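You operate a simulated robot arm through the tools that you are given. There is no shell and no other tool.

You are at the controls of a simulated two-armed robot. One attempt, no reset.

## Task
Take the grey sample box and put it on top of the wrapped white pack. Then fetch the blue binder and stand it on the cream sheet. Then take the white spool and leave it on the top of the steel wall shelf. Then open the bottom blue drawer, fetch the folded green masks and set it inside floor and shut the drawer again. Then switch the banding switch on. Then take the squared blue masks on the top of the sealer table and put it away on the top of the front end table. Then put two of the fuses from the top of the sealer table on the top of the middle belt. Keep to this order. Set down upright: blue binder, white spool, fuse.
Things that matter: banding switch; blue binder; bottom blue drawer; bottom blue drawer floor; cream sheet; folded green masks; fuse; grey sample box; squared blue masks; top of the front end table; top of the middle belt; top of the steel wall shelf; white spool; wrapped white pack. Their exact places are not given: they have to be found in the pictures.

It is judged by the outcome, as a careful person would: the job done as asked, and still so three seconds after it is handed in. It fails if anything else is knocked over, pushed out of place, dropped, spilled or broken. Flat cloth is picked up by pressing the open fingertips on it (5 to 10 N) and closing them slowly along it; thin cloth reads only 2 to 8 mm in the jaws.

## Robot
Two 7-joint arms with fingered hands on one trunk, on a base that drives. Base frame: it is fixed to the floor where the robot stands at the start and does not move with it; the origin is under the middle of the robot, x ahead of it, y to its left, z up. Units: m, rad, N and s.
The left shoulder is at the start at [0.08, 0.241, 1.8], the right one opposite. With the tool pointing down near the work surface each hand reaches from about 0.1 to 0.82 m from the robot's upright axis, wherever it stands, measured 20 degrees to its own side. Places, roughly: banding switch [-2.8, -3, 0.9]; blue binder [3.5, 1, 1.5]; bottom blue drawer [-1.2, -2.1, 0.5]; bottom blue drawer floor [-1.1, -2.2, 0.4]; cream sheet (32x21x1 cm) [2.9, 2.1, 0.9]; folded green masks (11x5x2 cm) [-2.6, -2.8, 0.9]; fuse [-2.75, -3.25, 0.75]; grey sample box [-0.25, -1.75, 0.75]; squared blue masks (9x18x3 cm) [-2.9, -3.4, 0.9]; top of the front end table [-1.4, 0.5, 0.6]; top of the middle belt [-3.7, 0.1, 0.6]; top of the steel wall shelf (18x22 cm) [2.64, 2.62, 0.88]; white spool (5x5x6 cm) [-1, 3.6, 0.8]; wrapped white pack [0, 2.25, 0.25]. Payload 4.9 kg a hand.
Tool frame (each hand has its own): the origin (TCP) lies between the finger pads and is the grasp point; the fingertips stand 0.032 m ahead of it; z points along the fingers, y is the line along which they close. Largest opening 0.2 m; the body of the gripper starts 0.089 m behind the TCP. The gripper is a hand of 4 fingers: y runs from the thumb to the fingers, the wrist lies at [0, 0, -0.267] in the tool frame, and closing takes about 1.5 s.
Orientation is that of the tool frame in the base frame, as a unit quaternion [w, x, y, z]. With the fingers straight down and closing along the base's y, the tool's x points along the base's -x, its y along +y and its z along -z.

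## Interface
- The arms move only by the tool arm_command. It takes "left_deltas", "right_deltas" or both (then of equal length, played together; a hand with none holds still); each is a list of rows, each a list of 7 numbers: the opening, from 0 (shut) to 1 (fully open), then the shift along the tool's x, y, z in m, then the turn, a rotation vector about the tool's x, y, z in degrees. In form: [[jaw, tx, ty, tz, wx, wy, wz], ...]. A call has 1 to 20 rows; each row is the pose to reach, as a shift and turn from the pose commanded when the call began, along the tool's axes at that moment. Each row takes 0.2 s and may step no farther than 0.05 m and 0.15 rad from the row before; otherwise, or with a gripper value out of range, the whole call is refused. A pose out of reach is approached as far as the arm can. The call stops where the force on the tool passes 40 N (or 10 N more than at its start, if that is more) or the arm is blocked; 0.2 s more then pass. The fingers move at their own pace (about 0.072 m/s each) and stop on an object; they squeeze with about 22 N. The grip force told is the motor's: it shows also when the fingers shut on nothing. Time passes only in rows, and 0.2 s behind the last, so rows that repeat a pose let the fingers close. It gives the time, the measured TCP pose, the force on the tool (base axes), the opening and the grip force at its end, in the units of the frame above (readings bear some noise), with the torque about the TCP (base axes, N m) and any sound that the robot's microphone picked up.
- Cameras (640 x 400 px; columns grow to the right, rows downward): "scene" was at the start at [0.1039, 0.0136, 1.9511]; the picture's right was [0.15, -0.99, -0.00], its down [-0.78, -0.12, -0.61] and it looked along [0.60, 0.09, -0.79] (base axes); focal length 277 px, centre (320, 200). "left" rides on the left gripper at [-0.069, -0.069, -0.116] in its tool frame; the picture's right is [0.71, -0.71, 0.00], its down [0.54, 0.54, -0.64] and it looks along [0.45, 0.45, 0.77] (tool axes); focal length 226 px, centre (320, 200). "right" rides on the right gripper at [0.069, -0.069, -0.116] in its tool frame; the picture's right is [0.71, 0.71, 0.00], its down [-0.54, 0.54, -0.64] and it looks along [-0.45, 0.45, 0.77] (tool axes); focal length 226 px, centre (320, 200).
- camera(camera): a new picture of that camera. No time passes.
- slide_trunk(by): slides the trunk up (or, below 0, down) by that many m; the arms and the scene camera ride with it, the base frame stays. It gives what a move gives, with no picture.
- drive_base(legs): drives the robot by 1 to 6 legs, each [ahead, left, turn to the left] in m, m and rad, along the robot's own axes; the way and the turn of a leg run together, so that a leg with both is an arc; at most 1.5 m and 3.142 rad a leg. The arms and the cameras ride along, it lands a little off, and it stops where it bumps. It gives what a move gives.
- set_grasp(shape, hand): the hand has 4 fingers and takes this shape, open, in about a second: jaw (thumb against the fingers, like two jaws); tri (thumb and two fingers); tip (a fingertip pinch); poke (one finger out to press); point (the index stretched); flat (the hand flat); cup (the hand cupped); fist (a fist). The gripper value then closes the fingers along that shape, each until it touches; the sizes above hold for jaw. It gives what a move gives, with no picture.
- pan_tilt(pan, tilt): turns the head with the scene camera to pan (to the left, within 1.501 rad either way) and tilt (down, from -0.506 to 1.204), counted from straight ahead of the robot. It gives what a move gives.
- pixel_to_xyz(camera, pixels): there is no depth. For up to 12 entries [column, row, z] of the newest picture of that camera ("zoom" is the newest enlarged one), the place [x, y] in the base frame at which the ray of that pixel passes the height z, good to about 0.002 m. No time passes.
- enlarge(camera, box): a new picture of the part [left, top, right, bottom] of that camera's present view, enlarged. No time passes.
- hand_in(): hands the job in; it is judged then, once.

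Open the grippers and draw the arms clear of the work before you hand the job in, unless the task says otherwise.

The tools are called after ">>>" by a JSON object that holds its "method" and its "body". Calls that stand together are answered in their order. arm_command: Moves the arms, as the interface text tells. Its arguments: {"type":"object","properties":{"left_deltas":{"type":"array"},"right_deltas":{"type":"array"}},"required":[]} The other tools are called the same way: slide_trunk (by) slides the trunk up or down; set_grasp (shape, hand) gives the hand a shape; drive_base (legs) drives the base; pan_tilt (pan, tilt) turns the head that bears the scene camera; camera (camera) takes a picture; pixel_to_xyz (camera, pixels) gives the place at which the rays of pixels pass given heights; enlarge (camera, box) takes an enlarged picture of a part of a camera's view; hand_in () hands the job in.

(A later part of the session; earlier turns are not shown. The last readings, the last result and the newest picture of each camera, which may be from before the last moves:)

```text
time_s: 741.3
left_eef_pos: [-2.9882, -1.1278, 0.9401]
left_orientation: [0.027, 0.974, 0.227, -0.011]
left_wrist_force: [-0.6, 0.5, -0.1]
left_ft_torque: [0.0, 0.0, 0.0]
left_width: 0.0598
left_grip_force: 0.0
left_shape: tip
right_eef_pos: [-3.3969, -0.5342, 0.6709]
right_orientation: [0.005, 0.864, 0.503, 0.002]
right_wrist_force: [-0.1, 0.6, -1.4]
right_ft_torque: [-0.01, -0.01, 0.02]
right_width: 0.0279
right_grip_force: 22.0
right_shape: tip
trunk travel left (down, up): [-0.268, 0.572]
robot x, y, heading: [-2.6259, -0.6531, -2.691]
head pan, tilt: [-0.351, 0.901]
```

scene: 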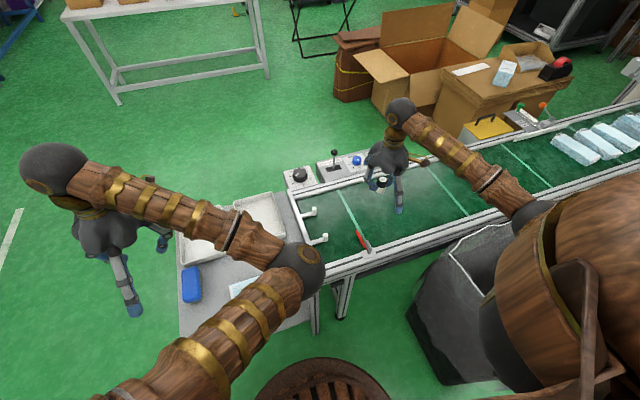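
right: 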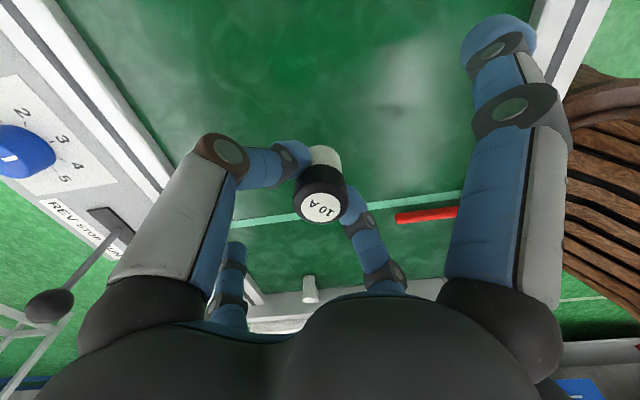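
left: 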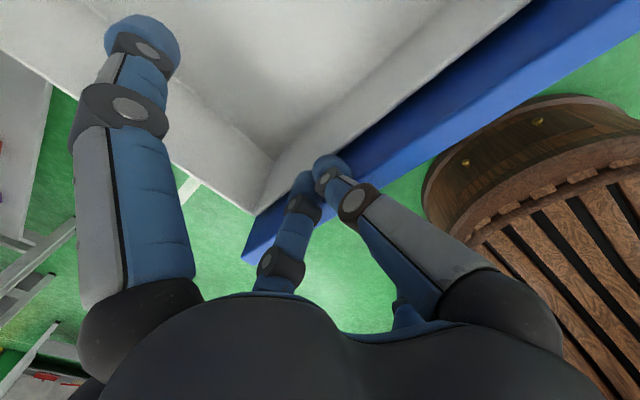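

Free still at 0.671; I continue step by step.

>>> {"method": "arm_command", "body": {"right_deltas": [[0.1, 0, 0, 0.004, 0, 0, 0], [0.1, 0, 0, 0.004, 0, 0, 0]]}}

>>> {"method": "arm_command", "body": {"right_deltas": [[0.1, 0, 0, 0.003, 0, 0, 0], [0.1, 0, 0, 0.003, 0, 0, 0]]}}

>>> {"method": "enlarge", "body": {"camera": "right", "box": [220, 100, 420, 250]}}

```text
time_s: 741.9
left_eef_pos: [-2.989, -1.1273, 0.9387]
left_orientation: [0.028, 0.973, 0.227, -0.012]
left_wrist_force: [0.2, 0.3, -0.3]
left_ft_torque: [0.04, -0.01, 0.01]
left_width: 0.0597
left_grip_force: 0.1
left_shape: tip
right_eef_pos: [-3.3982, -0.5351, 0.6664]
right_orientation: [0.006, 0.864, 0.503, 0.001]
right_wrist_force: [0.7, 0.5, -0.8]
right_ft_torque: [0.03, 0.01, 0.05]
right_width: 0.0276
right_grip_force: 22.0
right_shape: tip
trunk travel left (down, up): [-0.268, 0.572]
robot x, y, heading: [-2.6202, -0.6557, -2.692]
head pan, tilt: [-0.351, 0.901]
```

```text
time_s: 742.5
left_eef_pos: [-2.989, -1.1271, 0.9392]
left_orientation: [0.028, 0.974, 0.226, -0.012]
left_wrist_force: [0.7, -0.2, 0.3]
left_ft_torque: [-0.01, 0.05, -0.03]
left_width: 0.0599
left_grip_force: 0.0
left_shape: tip
right_eef_pos: [-3.3989, -0.5346, 0.665]
right_orientation: [0.006, 0.864, 0.504, 0.002]
right_wrist_force: [-0.3, -0.6, 5.5]
right_ft_torque: [0.0, -0.02, 0.0]
right_width: 0.0278
right_grip_force: 21.8
right_shape: tip
trunk travel left (down, up): [-0.268, 0.572]
robot x, y, heading: [-2.6225, -0.6563, -2.684]
head pan, tilt: [-0.351, 0.901]
```

```text
2.67 times, centred on (320, 175) of right
```

zoom: 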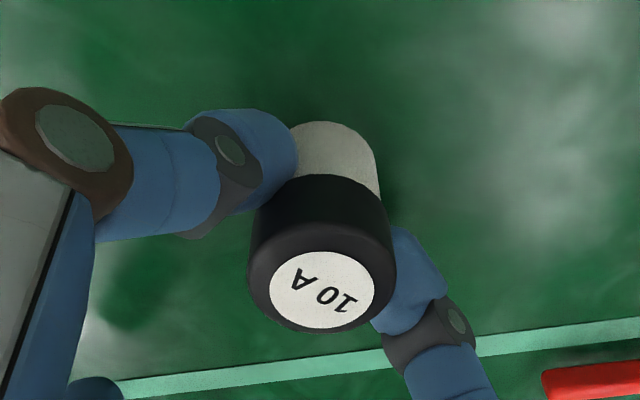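

Contact (5.5 N, centred). I open slowly and then rise straight up.

>>> {"method": "arm_command", "body": {"right_deltas": [[0.12, 0, 0, -0.001, 0, 0, 0], [0.15, 0, 0, -0.001, 0, 0, 0], [0.18, 0, 0, -0.001, 0, 0, 0], [0.22, 0, 0, -0.001, 0, 0, 0], [0.27, 0, 0, -0.001, 0, 0, 0], [0.33, 0, 0, -0.001, 0, 0, 0], [0.35, 0, 0, -0.001, 0, 0, 0], [0.35, 0, 0, -0.001, 0, 0, 0]]}}

>>> {"method": "camera", "body": {"camera": "right"}}

```text
time_s: 744.3
left_eef_pos: [-2.9893, -1.1281, 0.9398]
left_orientation: [0.028, 0.973, 0.227, -0.012]
left_wrist_force: [-1.2, 0.0, 0.0]
left_ft_torque: [0.0, 0.01, 0.0]
left_width: 0.0599
left_grip_force: 0.0
left_shape: tip
right_eef_pos: [-3.3976, -0.5339, 0.6645]
right_orientation: [0.006, 0.864, 0.503, 0.001]
right_wrist_force: [-0.6, 0.8, 0.4]
right_ft_torque: [0.01, -0.02, -0.02]
right_width: 0.0696
right_grip_force: 0.0
right_shape: tip
trunk travel left (down, up): [-0.268, 0.572]
robot x, y, heading: [-2.6254, -0.6528, -2.692]
head pan, tilt: [-0.351, 0.901]
```

```text
taken
```

right: 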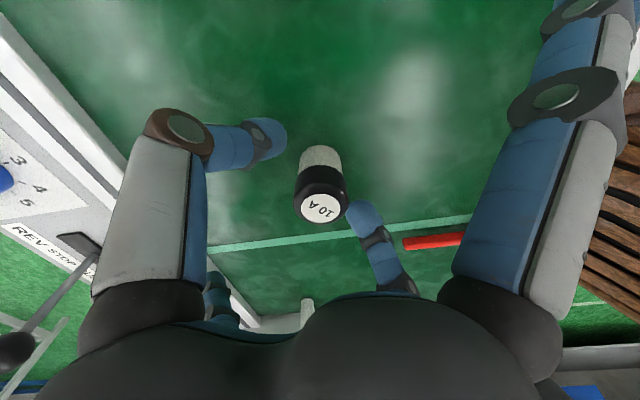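

The fuse stands free on the belt. I rise straight up 22 cm and check it.

>>> {"method": "arm_command", "body": {"right_deltas": [[0.35, 0, 0, -0.015, 0, 0, 0], [0.35, 0, 0, -0.04, 0, 0, 0], [0.35, 0, 0, -0.08, 0, 0, 0], [0.35, 0, 0, -0.12, 0, 0, 0], [0.35, 0, 0, -0.16, 0, 0, 0], [0.35, 0, 0, -0.2, 0, 0, 5], [0.35, 0, 0, -0.22, 0, 0, 12], [0.35, 0.02, 0, -0.22, 0, 0, 20], [0.35, 0.04, 0, -0.22, 0, 0, 28], [0.35, 0.06, 0, -0.22, 0, 0, 35]]}}

>>> {"method": "camera", "body": {"camera": "scene"}}

>>> {"method": "enlarge", "body": {"camera": "scene", "box": [290, 120, 470, 260]}}

```text
time_s: 746.5
left_eef_pos: [-2.9898, -1.1274, 0.9392]
left_orientation: [0.028, 0.973, 0.227, -0.012]
left_wrist_force: [0.1, 0.2, 0.0]
left_ft_torque: [-0.06, 0.0, 0.04]
left_width: 0.0598
left_grip_force: 0.1
left_shape: tip
right_eef_pos: [-3.3686, -0.4825, 0.8841]
right_orientation: [0.005, 0.976, 0.219, 0.002]
right_wrist_force: [0.3, 0.6, 0.5]
right_ft_torque: [-0.01, 0.01, 0.02]
right_width: 0.0697
right_grip_force: 0.0
right_shape: tip
trunk travel left (down, up): [-0.268, 0.572]
robot x, y, heading: [-2.6224, -0.6548, -2.688]
head pan, tilt: [-0.351, 0.901]
```

```text
taken
```

scene: 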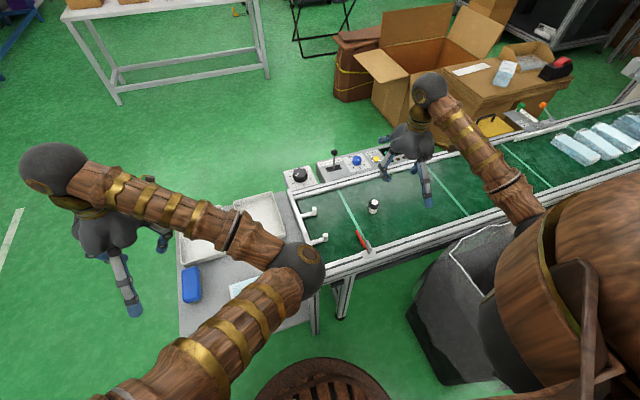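

```text
2.86 times, centred on (380, 190) of scene
```

zoom: 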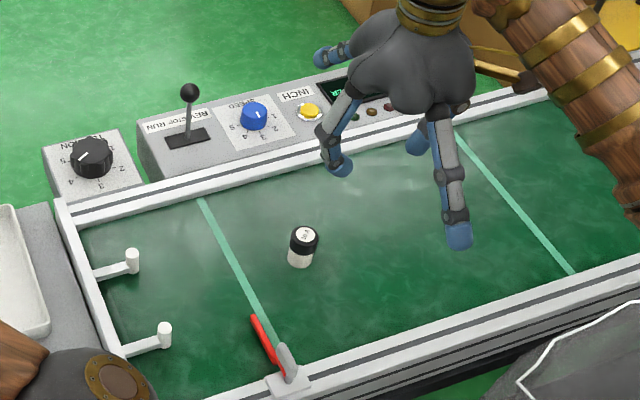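

The first fuse stands upright on the middle belt. Now the second trip: raise trunk, slide out, drive along the aisle and turn to the sealer table's right end again.

>>> {"method": "slide_trunk", "body": {"by": 0.3}}

>>> {"method": "drive_base", "body": {"legs": [[0, 0.5, 0], [0, 0.5, 0], [1.1, 0, 0], [1.05, 0, 0], [0, 0, 3.14]]}}

>>> {"method": "pan_tilt", "body": {"pan": -0.3, "tilt": 0.8}}

>>> {"method": "camera", "body": {"camera": "scene"}}

```text
time_s: 749.5
left_eef_pos: [-2.9896, -1.1272, 1.2387]
left_orientation: [0.029, 0.973, 0.227, -0.012]
left_wrist_force: [-0.1, 0.2, -0.2]
left_ft_torque: [-0.01, -0.01, 0.01]
left_width: 0.0598
left_grip_force: 0.0
left_shape: tip
right_eef_pos: [-3.3691, -0.4813, 1.1848]
right_orientation: [0.004, 0.976, 0.22, 0.002]
right_wrist_force: [0.5, -0.7, 0.6]
right_ft_torque: [-0.03, 0.0, -0.01]
right_width: 0.0697
right_grip_force: 0.0
right_shape: tip
trunk travel left (down, up): [-0.568, 0.272]
robot x, y, heading: [-2.6202, -0.6566, -2.687]
head pan, tilt: [-0.351, 0.901]
```

```text
time_s: 772.8
left_eef_pos: [-3.7865, -2.0128, 1.2397]
left_orientation: [0.011, -0.269, 0.963, 0.029]
left_wrist_force: [-0.4, 0.3, 0.6]
left_ft_torque: [0.0, -0.01, 0.01]
left_width: 0.0597
left_grip_force: 0.0
left_shape: tip
right_eef_pos: [-3.352, -2.6225, 1.1837]
right_orientation: [-0.003, -0.261, 0.965, 0.005]
right_wrist_force: [0.0, -0.3, -0.4]
right_ft_torque: [0.02, 0.01, -0.05]
right_width: 0.0696
right_grip_force: 0.0
right_shape: tip
trunk travel left (down, up): [-0.568, 0.272]
robot x, y, heading: [-4.1088, -2.5082, 0.544]
head pan, tilt: [-0.351, 0.901]
```

```text
time_s: 773.4
left_eef_pos: [-3.7865, -2.0121, 1.2383]
left_orientation: [0.011, -0.269, 0.963, 0.028]
left_wrist_force: [-1.4, 0.0, 0.3]
left_ft_torque: [0.01, 0.02, 0.02]
left_width: 0.0597
left_grip_force: 0.1
left_shape: tip
right_eef_pos: [-3.3518, -2.6233, 1.1836]
right_orientation: [-0.003, -0.261, 0.965, 0.005]
right_wrist_force: [0.5, -0.9, 0.1]
right_ft_torque: [0.01, -0.04, -0.01]
right_width: 0.0697
right_grip_force: 0.0
right_shape: tip
trunk travel left (down, up): [-0.568, 0.272]
robot x, y, heading: [-4.111, -2.5157, 0.534]
head pan, tilt: [-0.3, 0.799]
```

```text
taken
```

scene: 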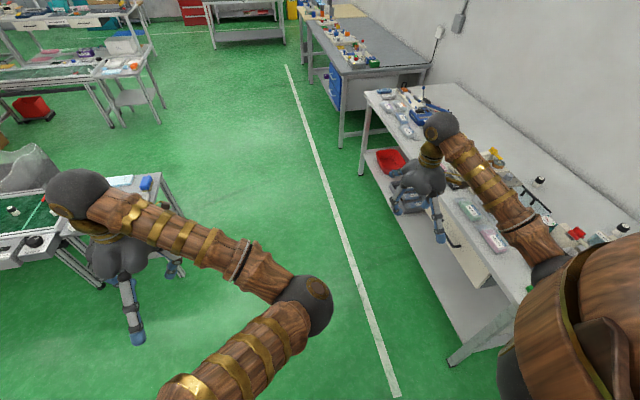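

The first fuse still stands on the belt (13,212). I correct the heading and move in beside the table's end.

>>> {"method": "drive_base", "body": {"legs": [[0, 0, -0.085], [0, -0.5, 0], [0, -0.42, 0]]}}

>>> {"method": "camera", "body": {"camera": "scene"}}

>>> {"method": "enlarge", "body": {"camera": "scene", "box": [340, 160, 500, 300]}}

```text
time_s: 779.0
left_eef_pos: [-3.3429, -2.8606, 1.239]
left_orientation: [0.012, -0.228, 0.973, 0.028]
left_wrist_force: [-0.7, 0.5, 0.1]
left_ft_torque: [-0.05, -0.01, 0.0]
left_width: 0.0599
left_grip_force: 0.1
left_shape: tip
right_eef_pos: [-2.9609, -3.5057, 1.184]
right_orientation: [-0.003, -0.221, 0.975, 0.004]
right_wrist_force: [0.3, 0.5, -0.4]
right_ft_torque: [-0.03, -0.02, -0.04]
right_width: 0.0697
right_grip_force: 0.2
right_shape: tip
trunk travel left (down, up): [-0.568, 0.272]
robot x, y, heading: [-3.7087, -3.3348, 0.458]
head pan, tilt: [-0.3, 0.799]
```

```text
taken
```

scene: 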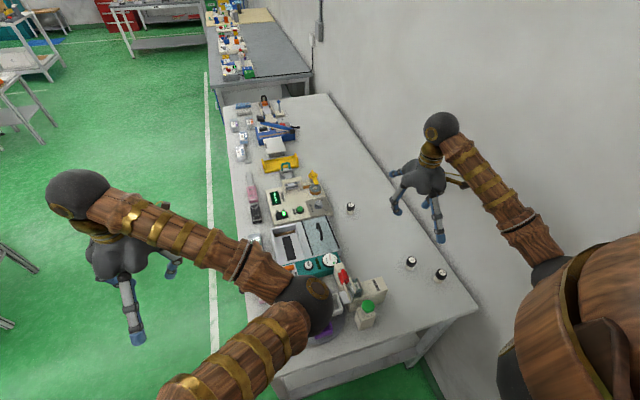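

```text
2.86 times, centred on (420, 230) of scene
```

zoom: 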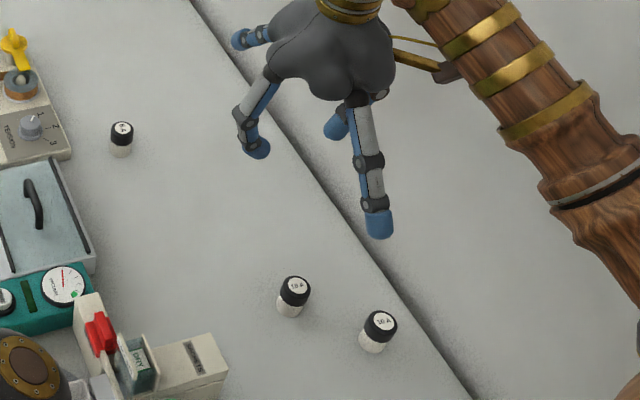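

The two remaining near fuses are at zoom (293,297) and (378,332); I take the first. I compute its top centre at z≈0.89.

>>> {"method": "pixel_to_xyz", "body": {"camera": "zoom", "pixels": [[295, 284, 0.89], [289, 311, 0.84], [381, 319, 0.89], [372, 347, 0.84]]}}

>>> {"method": "camera", "body": {"camera": "right"}}

```text
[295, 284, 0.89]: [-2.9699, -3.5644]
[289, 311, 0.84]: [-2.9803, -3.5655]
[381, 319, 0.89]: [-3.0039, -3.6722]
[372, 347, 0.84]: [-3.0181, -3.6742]
```

```text
taken
```

right: 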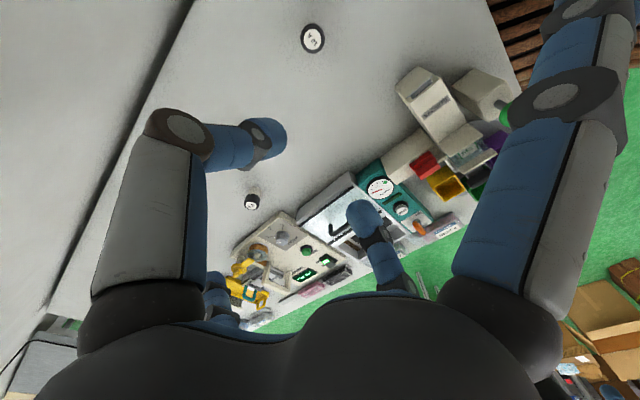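

>>> {"method": "pixel_to_xyz", "body": {"camera": "right", "pixels": [[313, 38, 0.89], [313, 38, 0.9]]}}

>>> {"method": "arm_command", "body": {"right_deltas": [[0.35, 0.02, -0.024, 0, 0, 0, 0], [0.35, 0.0396, -0.0479, 0, 0, 0, 0], [0.35, 0.0396, -0.0479, 0.04, 0, 0, 0], [0.35, 0.0396, -0.0479, 0.08, 0, 0, 0], [0.35, 0.0396, -0.0479, 0.12, 0, 0, 0], [0.35, 0.0396, -0.0479, 0.15, 0, 0, 0], [0.35, 0.0396, -0.0479, 0.15, 0, 0, 0]]}}

>>> {"method": "camera", "body": {"camera": "right"}}

>>> {"method": "enlarge", "body": {"camera": "right", "box": [240, 60, 400, 180]}}

```text
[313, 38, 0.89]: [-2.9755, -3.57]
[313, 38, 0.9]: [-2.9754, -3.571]
```

```text
time_s: 780.6
left_eef_pos: [-3.3421, -2.8625, 1.2398]
left_orientation: [0.012, -0.228, 0.973, 0.028]
left_wrist_force: [-0.2, -0.5, -0.2]
left_ft_torque: [0.0, 0.0, -0.01]
left_width: 0.0598
left_grip_force: 0.1
left_shape: tip
right_eef_pos: [-2.9764, -3.568, 1.0322]
right_orientation: [-0.003, -0.222, 0.975, 0.005]
right_wrist_force: [-0.6, 0.1, -0.6]
right_ft_torque: [-0.03, 0.0, -0.02]
right_width: 0.0696
right_grip_force: 0.1
right_shape: tip
trunk travel left (down, up): [-0.568, 0.272]
robot x, y, heading: [-3.7063, -3.3313, 0.452]
head pan, tilt: [-0.3, 0.799]
```

```text
taken
```

right: 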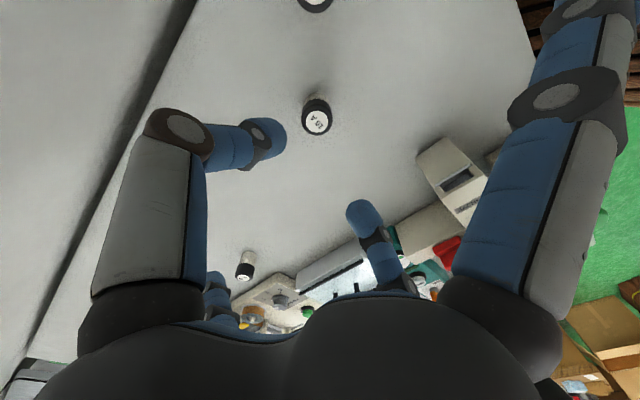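

```text
3.33 times, centred on (320, 120) of right
```

zoom: 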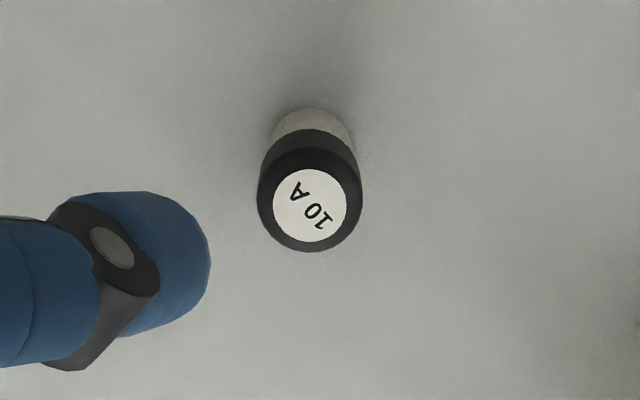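

Centred within ~3 mm. I descend to z≈0.887 and close on it.

>>> {"method": "arm_command", "body": {"right_deltas": [[0.35, -0.002, -0.0025, 0.04, 0, 0, 0], [0.35, -0.002, -0.0025, 0.08, 0, 0, 0], [0.35, -0.002, -0.0025, 0.11, 0, 0, 0], [0.35, -0.002, -0.0025, 0.135, 0, 0, 0], [0.35, -0.002, -0.0025, 0.1455, 0, 0, 0], [0.35, -0.002, -0.0025, 0.1455, 0, 0, 0], [0.28, -0.002, -0.0025, 0.1455, 0, 0, 0], [0.2, -0.002, -0.0025, 0.1455, 0, 0, 0], [0.14, -0.002, -0.0025, 0.1455, 0, 0, 0], [0.1, -0.002, -0.0025, 0.1455, 0, 0, 0], [0.1, -0.002, -0.0025, 0.1455, 0, 0, 0]]}}

>>> {"method": "camera", "body": {"camera": "right"}}

```text
time_s: 783.0
left_eef_pos: [-3.3412, -2.862, 1.2399]
left_orientation: [0.013, -0.228, 0.973, 0.028]
left_wrist_force: [-0.8, 0.0, -0.5]
left_ft_torque: [0.01, 0.0, 0.01]
left_width: 0.0598
left_grip_force: 0.1
left_shape: tip
right_eef_pos: [-2.9743, -3.5665, 0.8871]
right_orientation: [-0.003, -0.222, 0.975, 0.005]
right_wrist_force: [0.2, 0.3, -0.4]
right_ft_torque: [0.0, 0.02, 0.04]
right_width: 0.0275
right_grip_force: 21.6
right_shape: tip
trunk travel left (down, up): [-0.568, 0.272]
robot x, y, heading: [-3.7066, -3.3328, 0.456]
head pan, tilt: [-0.3, 0.799]
```

```text
taken
```

right: 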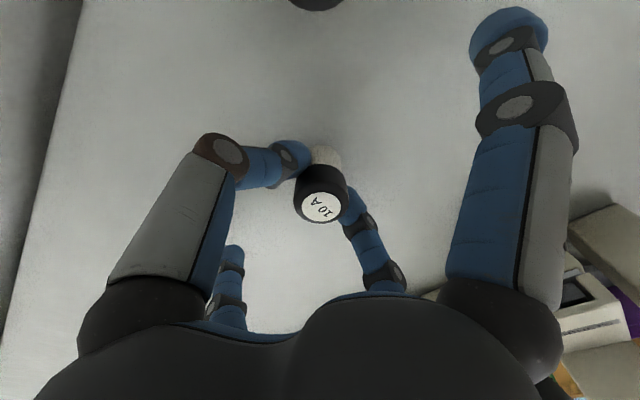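

Second fuse gripped (27.5 mm, 22 N). I lift it straight up and draw it in.

>>> {"method": "arm_command", "body": {"right_deltas": [[0.1, 0, 0, -0.01, 0, 0, 0], [0.1, 0, 0, -0.03, 0, 0, 0], [0.1, 0, 0, -0.07, 0, 0, 0], [0.1, 0, 0, -0.11, 0, 0, 0], [0.1, 0, 0, -0.15, 0, 0, 0], [0.1, 0, 0, -0.19, 0, 0, 0], [0.1, 0, 0, -0.23, 0, 0, 0], [0.1, 0.03, 0.03, -0.23, 0, 0, 0], [0.1, 0.06, 0.06, -0.23, 0, 0, 0], [0.1, 0.09, 0.09, -0.23, 0, 0, 0], [0.1, 0.1, 0.12, -0.23, 0, 0, 0], [0.1, 0.1, 0.15, -0.23, 0, 0, 0]]}}

>>> {"method": "camera", "body": {"camera": "right"}}

>>> {"method": "camera", "body": {"camera": "scene"}}

```text
time_s: 785.6
left_eef_pos: [-3.3418, -2.8615, 1.2393]
left_orientation: [0.012, -0.228, 0.973, 0.028]
left_wrist_force: [0.6, 0.7, -0.1]
left_ft_torque: [0.02, -0.01, 0.02]
left_width: 0.0598
left_grip_force: 0.0
left_shape: tip
right_eef_pos: [-3.1278, -3.4734, 1.1197]
right_orientation: [-0.002, -0.221, 0.975, 0.005]
right_wrist_force: [0.1, 0.7, -0.6]
right_ft_torque: [-0.02, 0.0, -0.01]
right_width: 0.0282
right_grip_force: 21.8
right_shape: tip
trunk travel left (down, up): [-0.568, 0.272]
robot x, y, heading: [-3.7078, -3.3367, 0.464]
head pan, tilt: [-0.3, 0.799]
```

```text
taken
```

right: 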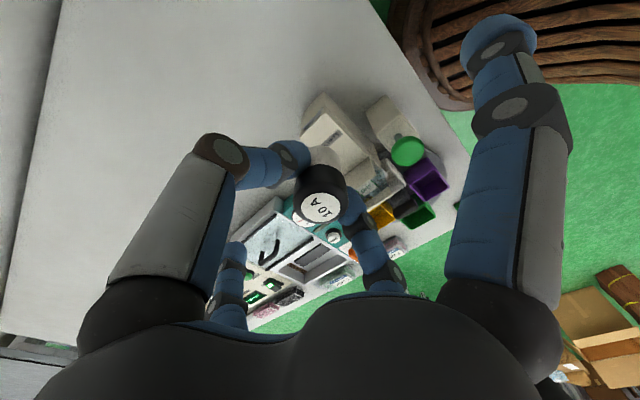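

```text
taken
```

scene: 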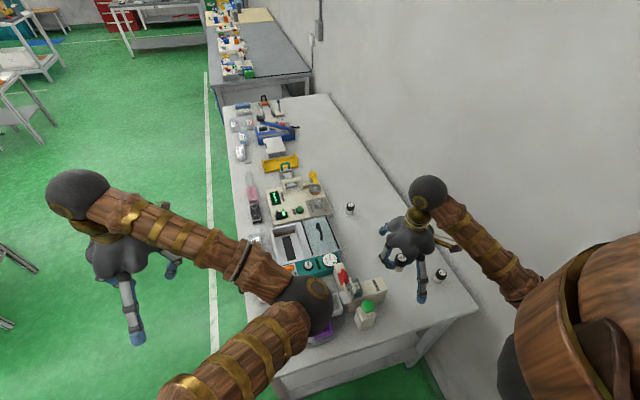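

The second fuse is in hand, others undisturbed. I drive back to the middle belt the same way.

>>> {"method": "drive_base", "body": {"legs": [[-0.05, 0.5, 0], [0, 0.5, 0], [1.1, 0, 0], [1.1, 0, 0], [0, 0, 3.135]]}}

>>> {"method": "pan_tilt", "body": {"pan": -0.35, "tilt": 0.8}}

>>> {"method": "camera", "body": {"camera": "scene"}}

```text
time_s: 808.8
left_eef_pos: [-2.5874, -1.9798, 1.2396]
left_orientation: [0.028, 0.979, 0.2, -0.012]
left_wrist_force: [-0.1, 0.1, 0.5]
left_ft_torque: [-0.03, 0.04, 0.01]
left_width: 0.0597
left_grip_force: 0.1
left_shape: tip
right_eef_pos: [-2.7671, -1.3557, 1.1189]
right_orientation: [0.004, 0.981, 0.193, 0.003]
right_wrist_force: [0.7, -0.2, -1.0]
right_ft_torque: [-0.02, 0.02, -0.02]
right_width: 0.0275
right_grip_force: 21.7
right_shape: tip
trunk travel left (down, up): [-0.568, 0.272]
robot x, y, heading: [-2.196, -1.5308, -2.743]
head pan, tilt: [-0.3, 0.799]
```

```text
time_s: 809.4
left_eef_pos: [-2.5859, -1.9789, 1.2399]
left_orientation: [0.028, 0.979, 0.201, -0.013]
left_wrist_force: [-0.8, 0.6, -0.5]
left_ft_torque: [0.0, -0.02, 0.02]
left_width: 0.0598
left_grip_force: 0.0
left_shape: tip
right_eef_pos: [-2.766, -1.3556, 1.1196]
right_orientation: [0.005, 0.981, 0.193, 0.003]
right_wrist_force: [-0.3, -0.7, -1.4]
right_ft_torque: [0.0, -0.02, 0.0]
right_width: 0.0278
right_grip_force: 22.2
right_shape: tip
trunk travel left (down, up): [-0.568, 0.272]
robot x, y, heading: [-2.1925, -1.5303, -2.742]
head pan, tilt: [-0.351, 0.799]
```

```text
taken
```

scene: 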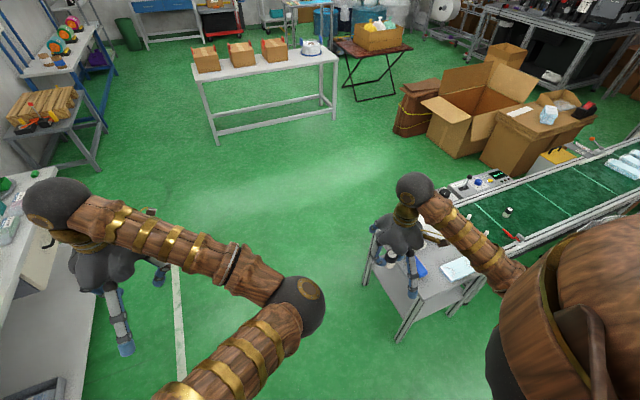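

The first fuse stands on the belt at (508,212). I correct the heading, slide right 0.98 m and lower the trunk 0.3 m as before.

>>> {"method": "drive_base", "body": {"legs": [[0, 0, 0.055], [0, -0.5, 0], [0, -0.48, 0]]}}

>>> {"method": "slide_trunk", "body": {"by": -0.3}}

>>> {"method": "pan_tilt", "body": {"pan": -0.35, "tilt": 0.9}}

>>> {"method": "camera", "body": {"camera": "scene"}}

>>> {"method": "enlarge", "body": {"camera": "scene", "box": [290, 120, 470, 260]}}

```text
time_s: 815.2
left_eef_pos: [-2.9854, -1.1257, 1.2397]
left_orientation: [0.028, 0.972, 0.232, -0.013]
left_wrist_force: [-0.4, 1.0, 0.9]
left_ft_torque: [0.02, 0.01, 0.02]
left_width: 0.0597
left_grip_force: 0.0
left_shape: tip
right_eef_pos: [-3.2059, -0.5153, 1.1208]
right_orientation: [0.005, 0.974, 0.226, 0.003]
right_wrist_force: [0.1, -0.3, -1.0]
right_ft_torque: [0.05, 0.05, 0.0]
right_width: 0.0278
right_grip_force: 22.3
right_shape: tip
trunk travel left (down, up): [-0.568, 0.272]
robot x, y, heading: [-2.6331, -0.6495, -2.675]
head pan, tilt: [-0.351, 0.799]
```

```text
time_s: 818.2
left_eef_pos: [-2.9869, -1.1253, 0.9388]
left_orientation: [0.028, 0.972, 0.233, -0.013]
left_wrist_force: [0.4, -0.3, 0.8]
left_ft_torque: [-0.02, -0.02, -0.01]
left_width: 0.06
left_grip_force: 0.0
left_shape: tip
right_eef_pos: [-3.2081, -0.5143, 0.8197]
right_orientation: [0.004, 0.974, 0.227, 0.003]
right_wrist_force: [1.0, 0.6, -0.2]
right_ft_torque: [0.02, 0.02, -0.01]
right_width: 0.0276
right_grip_force: 22.1
right_shape: tip
trunk travel left (down, up): [-0.268, 0.572]
robot x, y, heading: [-2.6226, -0.6491, -2.679]
head pan, tilt: [-0.351, 0.799]
```

```text
time_s: 818.9
left_eef_pos: [-2.9868, -1.1243, 0.9379]
left_orientation: [0.028, 0.972, 0.233, -0.012]
left_wrist_force: [-0.4, -0.2, -0.6]
left_ft_torque: [-0.03, -0.02, -0.02]
left_width: 0.0594
left_grip_force: 0.1
left_shape: tip
right_eef_pos: [-3.2065, -0.5139, 0.8184]
right_orientation: [0.004, 0.974, 0.227, 0.003]
right_wrist_force: [0.1, 0.0, 0.2]
right_ft_torque: [0.0, 0.0, -0.01]
right_width: 0.0278
right_grip_force: 22.2
right_shape: tip
trunk travel left (down, up): [-0.268, 0.572]
robot x, y, heading: [-2.6251, -0.651, -2.672]
head pan, tilt: [-0.351, 0.901]
```

```text
taken
```

scene: 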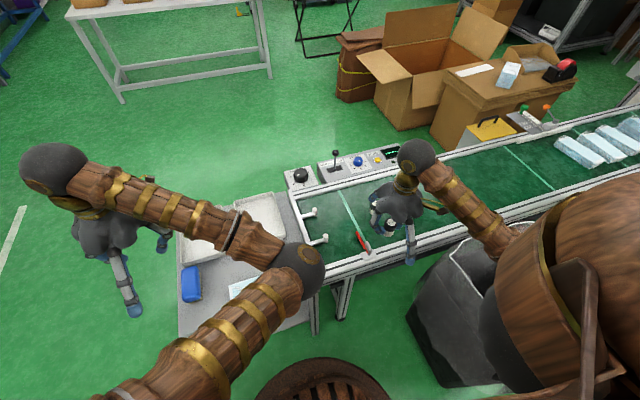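

```text
2.86 times, centred on (380, 190) of scene
```

zoom: 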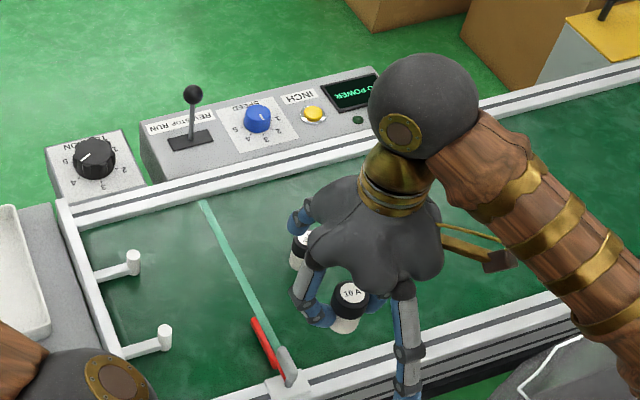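

The first fuse is at N≈−1.0; I place the second at N≈−1.14, E≈−3.29, well clear of it. I move over there and yaw −35°.

>>> {"method": "arm_command", "body": {"right_deltas": [[0.1, -0.03, -0.034, 0, 0, 0, 0], [0.1, -0.06, -0.068, 0, 0, 0, 0], [0.1, -0.09, -0.102, 0, 0, 0, 0], [0.1, -0.12, -0.136, 0, 0, 0, 0], [0.1, -0.15, -0.17, 0, 0, 0, 0], [0.1, -0.18, -0.2045, 0, 0, 0, -6], [0.1, -0.18, -0.2045, 0, 0, 0, -13], [0.1, -0.18, -0.2045, 0, 0, 0, -20], [0.1, -0.18, -0.2045, 0, 0, 0, -28], [0.1, -0.18, -0.2045, 0, 0, 0, -35], [0.1, -0.18, -0.2045, 0, 0, 0, -35]]}}

>>> {"method": "camera", "body": {"camera": "right"}}

>>> {"method": "enlarge", "body": {"camera": "scene", "box": [290, 100, 490, 260]}}

```text
time_s: 821.3
left_eef_pos: [-2.987, -1.1235, 0.9394]
left_orientation: [0.028, 0.972, 0.233, -0.012]
left_wrist_force: [-0.1, -0.5, 0.1]
left_ft_torque: [0.0, 0.02, 0.0]
left_width: 0.0598
left_grip_force: 0.0
left_shape: tip
right_eef_pos: [-3.459, -0.4105, 0.8181]
right_orientation: [0.006, 0.86, 0.51, 0.002]
right_wrist_force: [0.1, 1.2, -0.3]
right_ft_torque: [-0.01, 0.01, 0.03]
right_width: 0.0275
right_grip_force: 22.0
right_shape: tip
trunk travel left (down, up): [-0.268, 0.572]
robot x, y, heading: [-2.6303, -0.6465, -2.68]
head pan, tilt: [-0.351, 0.901]
```

```text
taken
```

right: 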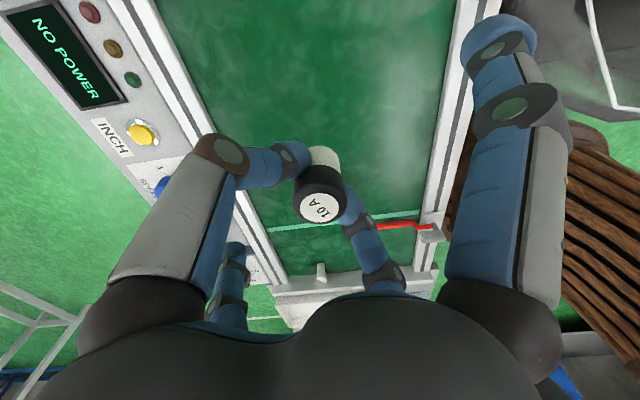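

```text
2.50 times, centred on (390, 180) of scene
```

zoom: 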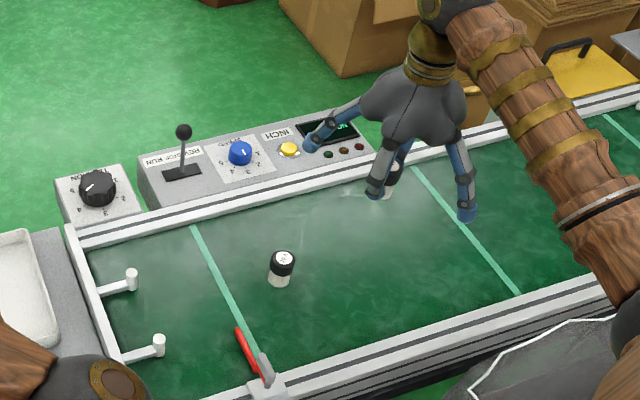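

Centred on the belt as before. I lower to z≈0.69, check, then feel for contact.

>>> {"method": "arm_command", "body": {"right_deltas": [[0.1, 0, 0, 0.04, 0, 0, 0], [0.1, 0, 0, 0.08, 0, 0, 0], [0.1, 0, 0, 0.11, 0, 0, 0], [0.1, 0, 0, 0.128, 0, 0, 0], [0.1, 0, 0, 0.128, 0, 0, 0]]}}

>>> {"method": "enlarge", "body": {"camera": "scene", "box": [290, 100, 490, 260]}}

>>> {"method": "arm_command", "body": {"right_deltas": [[0.1, 0, 0, 0.008, 0, 0, 0], [0.1, 0, 0, 0.014, 0, 0, 0], [0.1, 0, 0, 0.014, 0, 0, 0]]}}

```text
time_s: 822.5
left_eef_pos: [-2.9866, -1.1242, 0.9391]
left_orientation: [0.028, 0.972, 0.233, -0.012]
left_wrist_force: [0.0, -0.2, -0.8]
left_ft_torque: [-0.02, -0.01, 0.0]
left_width: 0.0597
left_grip_force: 0.1
left_shape: tip
right_eef_pos: [-3.4587, -0.4103, 0.6889]
right_orientation: [0.005, 0.861, 0.508, 0.001]
right_wrist_force: [-0.7, 0.1, -0.1]
right_ft_torque: [-0.01, -0.02, -0.01]
right_width: 0.0275
right_grip_force: 22.1
right_shape: tip
trunk travel left (down, up): [-0.268, 0.572]
robot x, y, heading: [-2.6269, -0.6489, -2.677]
head pan, tilt: [-0.351, 0.901]
```

```text
2.50 times, centred on (390, 180) of scene
```

zoom: 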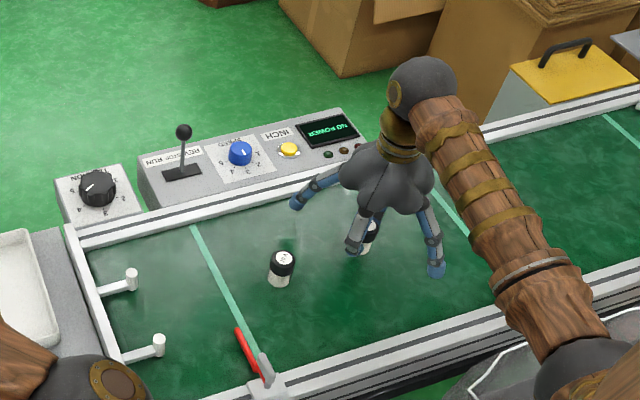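

```text
time_s: 823.3
left_eef_pos: [-2.9864, -1.1247, 0.9391]
left_orientation: [0.028, 0.972, 0.234, -0.012]
left_wrist_force: [0.0, -0.2, -0.6]
left_ft_torque: [0.01, 0.0, 0.0]
left_width: 0.06
left_grip_force: 0.0
left_shape: tip
right_eef_pos: [-3.459, -0.4111, 0.6753]
right_orientation: [0.005, 0.861, 0.509, 0.001]
right_wrist_force: [0.3, 0.3, -1.0]
right_ft_torque: [-0.04, 0.02, 0.02]
right_width: 0.0274
right_grip_force: 21.9
right_shape: tip
trunk travel left (down, up): [-0.268, 0.572]
robot x, y, heading: [-2.6284, -0.6528, -2.682]
head pan, tilt: [-0.351, 0.901]
```

All fingers are between the rails and clear of the first fuse. I go down the last centimetre in small steps.

>>> {"method": "arm_command", "body": {"right_deltas": [[0.1, 0, 0, 0.005, 0, 0, 0], [0.1, 0, 0, 0.005, 0, 0, 0]]}}

>>> {"method": "arm_command", "body": {"right_deltas": [[0.1, 0, 0, 0.003, 0, 0, 0], [0.1, 0, 0, 0.003, 0, 0, 0]]}}

>>> {"method": "arm_command", "body": {"right_deltas": [[0.1, 0, 0, 0.002, 0, 0, 0], [0.1, 0, 0, 0.002, 0, 0, 0]]}}

```text
time_s: 823.9
left_eef_pos: [-2.9868, -1.1249, 0.9401]
left_orientation: [0.028, 0.972, 0.233, -0.012]
left_wrist_force: [-0.5, -0.4, 0.0]
left_ft_torque: [-0.01, -0.04, -0.02]
left_width: 0.0599
left_grip_force: 0.1
left_shape: tip
right_eef_pos: [-3.4584, -0.4107, 0.6696]
right_orientation: [0.005, 0.861, 0.508, 0.002]
right_wrist_force: [0.1, -0.1, -0.5]
right_ft_torque: [-0.01, 0.0, 0.02]
right_width: 0.0277
right_grip_force: 22.1
right_shape: tip
trunk travel left (down, up): [-0.268, 0.572]
robot x, y, heading: [-2.6334, -0.6499, -2.681]
head pan, tilt: [-0.351, 0.901]
```

```text
time_s: 824.5
left_eef_pos: [-2.9874, -1.1252, 0.9395]
left_orientation: [0.028, 0.972, 0.232, -0.012]
left_wrist_force: [0.3, 0.3, -0.2]
left_ft_torque: [-0.02, 0.01, 0.0]
left_width: 0.0598
left_grip_force: 0.1
left_shape: tip
right_eef_pos: [-3.4575, -0.4103, 0.6659]
right_orientation: [0.006, 0.861, 0.508, 0.001]
right_wrist_force: [-0.3, 0.7, -1.1]
right_ft_torque: [0.0, -0.03, -0.04]
right_width: 0.0279
right_grip_force: 21.7
right_shape: tip
trunk travel left (down, up): [-0.268, 0.572]
robot x, y, heading: [-2.6278, -0.6493, -2.675]
head pan, tilt: [-0.351, 0.901]
```

```text
time_s: 825.1
left_eef_pos: [-2.9869, -1.1238, 0.94]
left_orientation: [0.028, 0.972, 0.233, -0.012]
left_wrist_force: [-0.3, -0.7, 0.5]
left_ft_torque: [-0.02, -0.02, 0.02]
left_width: 0.0599
left_grip_force: 0.0
left_shape: tip
right_eef_pos: [-3.4579, -0.4108, 0.6661]
right_orientation: [0.006, 0.861, 0.508, 0.001]
right_wrist_force: [0.4, 0.4, 4.1]
right_ft_torque: [0.01, 0.03, -0.01]
right_width: 0.0277
right_grip_force: 21.5
right_shape: tip
trunk travel left (down, up): [-0.268, 0.572]
robot x, y, heading: [-2.6312, -0.6508, -2.676]
head pan, tilt: [-0.351, 0.901]
```

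Contact (4 N, no torque). I open slowly and look.

>>> {"method": "arm_command", "body": {"right_deltas": [[0.12, 0, 0, 0, 0, 0, 0], [0.15, 0, 0, 0, 0, 0, 0], [0.18, 0, 0, 0, 0, 0, 0], [0.22, 0, 0, 0, 0, 0, 0], [0.27, 0, 0, 0, 0, 0, 0], [0.33, 0, 0, 0, 0, 0, 0], [0.35, 0, 0, 0, 0, 0, 0], [0.35, 0, 0, 0, 0, 0, 0]]}}

>>> {"method": "camera", "body": {"camera": "right"}}

```text
time_s: 826.9
left_eef_pos: [-2.9859, -1.1248, 0.9387]
left_orientation: [0.028, 0.972, 0.232, -0.012]
left_wrist_force: [-0.2, -0.2, -0.9]
left_ft_torque: [0.0, 0.0, 0.01]
left_width: 0.0596
left_grip_force: 0.0
left_shape: tip
right_eef_pos: [-3.4583, -0.4109, 0.6645]
right_orientation: [0.006, 0.862, 0.508, 0.001]
right_wrist_force: [0.6, -0.2, 0.2]
right_ft_torque: [-0.04, 0.01, 0.01]
right_width: 0.0696
right_grip_force: 0.1
right_shape: tip
trunk travel left (down, up): [-0.268, 0.572]
robot x, y, heading: [-2.6295, -0.6522, -2.676]
head pan, tilt: [-0.351, 0.901]
```

```text
taken
```

right: 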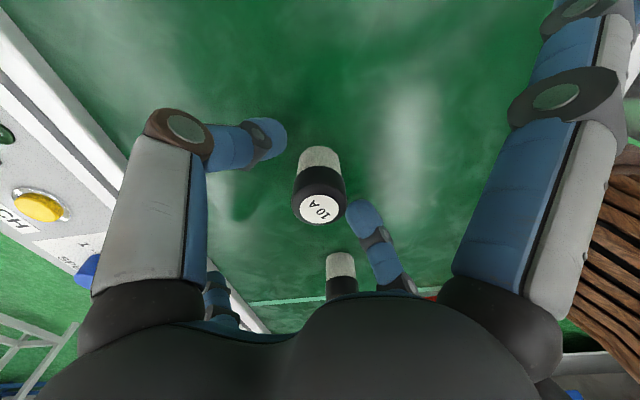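

Both fuses stand. I rise straight up, then turn the hand back and check the belt.

>>> {"method": "arm_command", "body": {"right_deltas": [[0.35, 0, 0, -0.015, 0, 0, 0], [0.35, 0, 0, -0.04, 0, 0, 0], [0.35, 0, 0, -0.08, 0, 0, 0], [0.35, 0, 0, -0.12, 0, 0, 0], [0.35, 0, 0, -0.16, 0, 0, 0], [0.35, 0, 0, -0.2, 0, 0, 0], [0.35, 0, 0, -0.23, 0, 0, 7], [0.35, 0, 0, -0.23, 0, 0, 15], [0.35, 0.02, 0, -0.23, 0, 0, 23], [0.35, 0.04, 0, -0.23, 0, 0, 30], [0.35, 0.05, 0, -0.23, 0, 0, 35]]}}

>>> {"method": "slide_trunk", "body": {"by": 0.3}}

>>> {"method": "camera", "body": {"camera": "scene"}}

>>> {"method": "enlarge", "body": {"camera": "scene", "box": [290, 180, 450, 310]}}

```text
time_s: 829.3
left_eef_pos: [-2.9867, -1.1241, 0.9397]
left_orientation: [0.028, 0.972, 0.233, -0.012]
left_wrist_force: [-0.3, -0.3, -0.4]
left_ft_torque: [-0.03, 0.0, 0.01]
left_width: 0.0601
left_grip_force: 0.1
left_shape: tip
right_eef_pos: [-3.4347, -0.3651, 0.8947]
right_orientation: [0.005, 0.974, 0.225, 0.004]
right_wrist_force: [0.1, -0.2, -0.1]
right_ft_torque: [0.01, 0.02, 0.01]
right_width: 0.0696
right_grip_force: 0.0
right_shape: tip
trunk travel left (down, up): [-0.268, 0.572]
robot x, y, heading: [-2.6254, -0.651, -2.676]
head pan, tilt: [-0.351, 0.901]
```

```text
time_s: 832.3
left_eef_pos: [-2.9847, -1.125, 1.2389]
left_orientation: [0.027, 0.972, 0.233, -0.012]
left_wrist_force: [0.3, 0.5, 0.5]
left_ft_torque: [-0.02, -0.04, -0.02]
left_width: 0.06
left_grip_force: 0.0
left_shape: tip
right_eef_pos: [-3.4356, -0.3639, 1.1955]
right_orientation: [0.005, 0.974, 0.227, 0.004]
right_wrist_force: [-0.6, 0.0, 0.9]
right_ft_torque: [0.0, -0.01, 0.02]
right_width: 0.0698
right_grip_force: 0.1
right_shape: tip
trunk travel left (down, up): [-0.568, 0.272]
robot x, y, heading: [-2.6276, -0.6489, -2.679]
head pan, tilt: [-0.351, 0.901]
```

```text
taken
```

scene: 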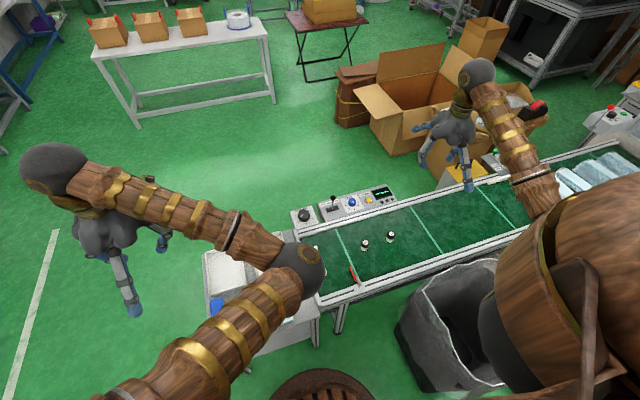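

```text
3.08 times, centred on (370, 245) of scene
```

zoom: 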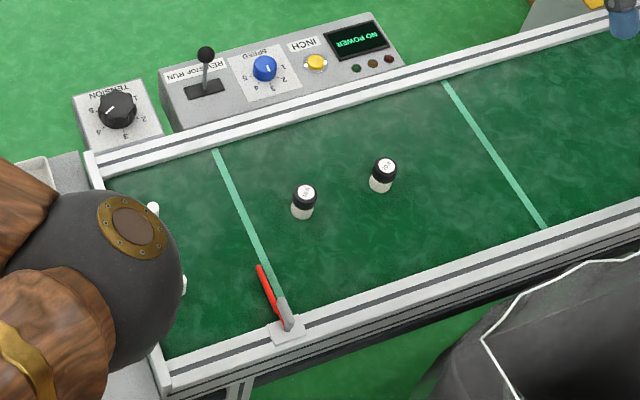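

Both fuses stand upright on the middle belt. I slide out to the open aisle, open the grippers fully, and take a last look around.

>>> {"method": "drive_base", "body": {"legs": [[0, 0.5, 0], [0, 0.45, 0]]}}

>>> {"method": "arm_command", "body": {"right_deltas": [[0.6, 0, 0, 0, 0, 0, 0], [0.8, 0, 0, 0, 0, 0, 0], [1, 0, 0, 0, 0, 0, 0], [1, 0, 0, 0, 0, 0, 0], [1, 0, 0, 0, 0, 0, 0]], "left_deltas": [[0.6, 0, 0, 0, 0, 0, 0], [0.8, 0, 0, 0, 0, 0, 0], [1, 0, 0, 0, 0, 0, 0], [1, 0, 0, 0, 0, 0, 0], [1, 0, 0, 0, 0, 0, 0]]}}

>>> {"method": "drive_base", "body": {"legs": [[0, 0, 1.57]]}}

>>> {"method": "pan_tilt", "body": {"pan": 0.2, "tilt": 0.6}}

>>> {"method": "camera", "body": {"camera": "scene"}}

```text
time_s: 837.6
left_eef_pos: [-2.5441, -1.9774, 1.2399]
left_orientation: [0.029, 0.97, 0.24, -0.011]
left_wrist_force: [-0.3, 0.0, 0.5]
left_ft_torque: [-0.03, -0.01, 0.01]
left_width: 0.06
left_grip_force: 0.0
left_shape: tip
right_eef_pos: [-3.005, -1.2246, 1.1947]
right_orientation: [0.006, 0.972, 0.233, 0.003]
right_wrist_force: [-0.5, -0.7, 0.4]
right_ft_torque: [-0.04, -0.01, 0.0]
right_width: 0.0696
right_grip_force: 0.1
right_shape: tip
trunk travel left (down, up): [-0.568, 0.272]
robot x, y, heading: [-2.1919, -1.4971, -2.657]
head pan, tilt: [-0.351, 0.901]
```

```text
time_s: 838.8
left_eef_pos: [-2.5451, -1.9789, 1.2395]
left_orientation: [0.028, 0.97, 0.24, -0.012]
left_wrist_force: [-0.2, -0.8, 0.1]
left_ft_torque: [0.01, 0.01, 0.02]
left_width: 0.1998
left_grip_force: 0.0
left_shape: tip
right_eef_pos: [-3.0055, -1.2257, 1.1954]
right_orientation: [0.005, 0.972, 0.234, 0.002]
right_wrist_force: [0.5, 0.1, 0.1]
right_ft_torque: [-0.01, -0.02, 0.0]
right_width: 0.1998
right_grip_force: 0.1
right_shape: tip
trunk travel left (down, up): [-0.568, 0.272]
robot x, y, heading: [-2.1941, -1.5008, -2.657]
head pan, tilt: [-0.351, 0.901]
```

```text
time_s: 843.0
left_eef_pos: [-1.7168, -1.8584, 1.2402]
left_orientation: [0.028, 0.523, 0.852, 0.011]
left_wrist_force: [0.6, 0.7, 0.4]
left_ft_torque: [0.03, -0.02, 0.0]
left_width: 0.1999
left_grip_force: 0.0
left_shape: tip
right_eef_pos: [-2.4785, -2.304, 1.1945]
right_orientation: [0.001, 0.53, 0.848, 0.005]
right_wrist_force: [0.0, 0.1, -0.1]
right_ft_torque: [-0.01, -0.01, 0.0]
right_width: 0.1997
right_grip_force: 0.0
right_shape: tip
trunk travel left (down, up): [-0.568, 0.272]
robot x, y, heading: [-2.193, -1.4972, -1.111]
head pan, tilt: [-0.351, 0.901]
```

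```text
time_s: 843.9
left_eef_pos: [-1.7183, -1.8584, 1.2395]
left_orientation: [0.028, 0.523, 0.852, 0.011]
left_wrist_force: [-0.3, 0.1, -0.4]
left_ft_torque: [0.02, -0.01, 0.0]
left_width: 0.1995
left_grip_force: 0.1
left_shape: tip
right_eef_pos: [-2.4771, -2.305, 1.1974]
right_orientation: [0.001, 0.529, 0.849, 0.006]
right_wrist_force: [-0.5, -0.2, -0.7]
right_ft_torque: [0.01, 0.03, -0.01]
right_width: 0.1998
right_grip_force: 0.0
right_shape: tip
trunk travel left (down, up): [-0.568, 0.272]
robot x, y, heading: [-2.1925, -1.4986, -1.108]
head pan, tilt: [0.201, 0.6]
```

```text
taken
```

scene: 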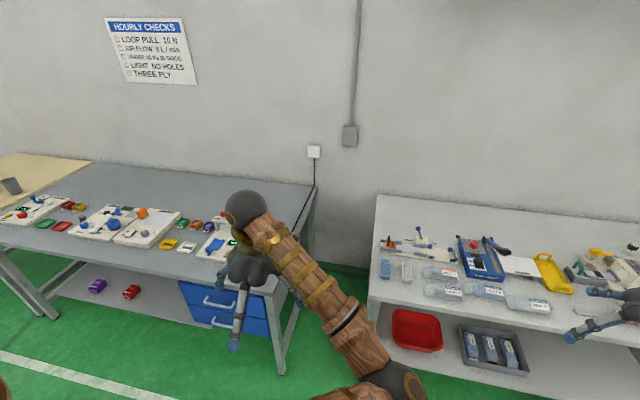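

The blue drawers are shut. I check the banding switch and, from afar, the binder, spool and end-table items.

>>> {"method": "pan_tilt", "body": {"pan": -0.35, "tilt": 0.6}}

>>> {"method": "enlarge", "body": {"camera": "scene", "box": [260, 130, 500, 280]}}

>>> {"method": "drive_base", "body": {"legs": [[0, 0, 2.0]]}}

>>> {"method": "pan_tilt", "body": {"pan": 0.0, "tilt": 0.4}}

>>> {"method": "camera", "body": {"camera": "scene"}}

```text
time_s: 844.9
left_eef_pos: [-1.7179, -1.8581, 1.2393]
left_orientation: [0.029, 0.523, 0.852, 0.01]
left_wrist_force: [0.1, -0.2, 0.1]
left_ft_torque: [-0.03, -0.01, 0.02]
left_width: 0.2001
left_grip_force: 0.0
left_shape: tip
right_eef_pos: [-2.4783, -2.305, 1.1954]
right_orientation: [0.001, 0.53, 0.848, 0.005]
right_wrist_force: [-1.0, 0.4, 0.2]
right_ft_torque: [0.02, 0.01, -0.01]
right_width: 0.1996
right_grip_force: 0.1
right_shape: tip
trunk travel left (down, up): [-0.568, 0.272]
robot x, y, heading: [-2.1922, -1.4998, -1.106]
head pan, tilt: [-0.351, 0.6]
```

```text
2.67 times, centred on (380, 205) of scene
```

zoom: 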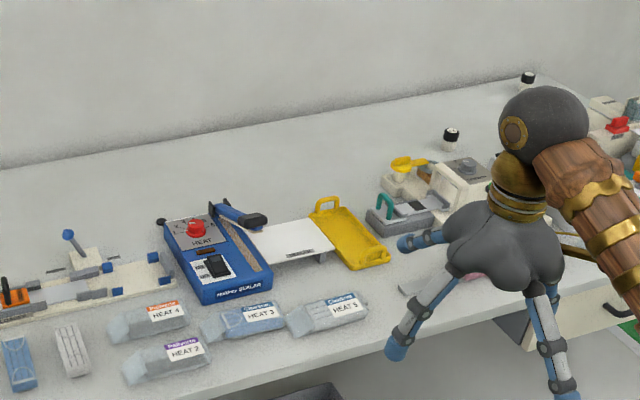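

```text
time_s: 850.1
left_eef_pos: [-2.0632, -0.9151, 1.2397]
left_orientation: [0.006, -0.434, 0.9, 0.03]
left_wrist_force: [0.3, 0.3, -0.3]
left_ft_torque: [0.01, 0.0, 0.03]
left_width: 0.2
left_grip_force: 0.1
left_shape: tip
right_eef_pos: [-1.3402, -1.4209, 1.1949]
right_orientation: [-0.004, -0.427, 0.904, 0.004]
right_wrist_force: [0.5, -0.7, 0.2]
right_ft_torque: [-0.01, -0.01, 0.01]
right_width: 0.1997
right_grip_force: 0.1
right_shape: tip
trunk travel left (down, up): [-0.568, 0.272]
robot x, y, heading: [-2.1936, -1.4982, 0.895]
head pan, tilt: [-0.351, 0.6]
```

```text
time_s: 850.9
left_eef_pos: [-2.0626, -0.9168, 1.2397]
left_orientation: [0.006, -0.434, 0.9, 0.03]
left_wrist_force: [0.5, 0.3, -0.9]
left_ft_torque: [0.01, -0.03, -0.03]
left_width: 0.1999
left_grip_force: 0.1
left_shape: tip
right_eef_pos: [-1.3397, -1.4215, 1.194]
right_orientation: [-0.004, -0.428, 0.904, 0.004]
right_wrist_force: [0.8, 0.0, -0.1]
right_ft_torque: [0.01, 0.01, 0.0]
right_width: 0.1998
right_grip_force: 0.0
right_shape: tip
trunk travel left (down, up): [-0.568, 0.272]
robot x, y, heading: [-2.1946, -1.4963, 0.895]
head pan, tilt: [0.0, 0.4]
```

```text
taken
```

scene: 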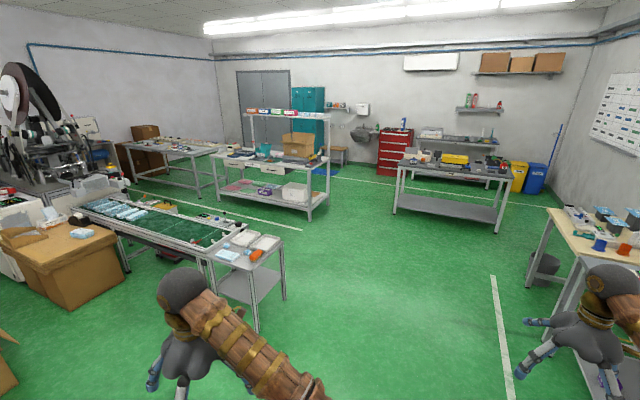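

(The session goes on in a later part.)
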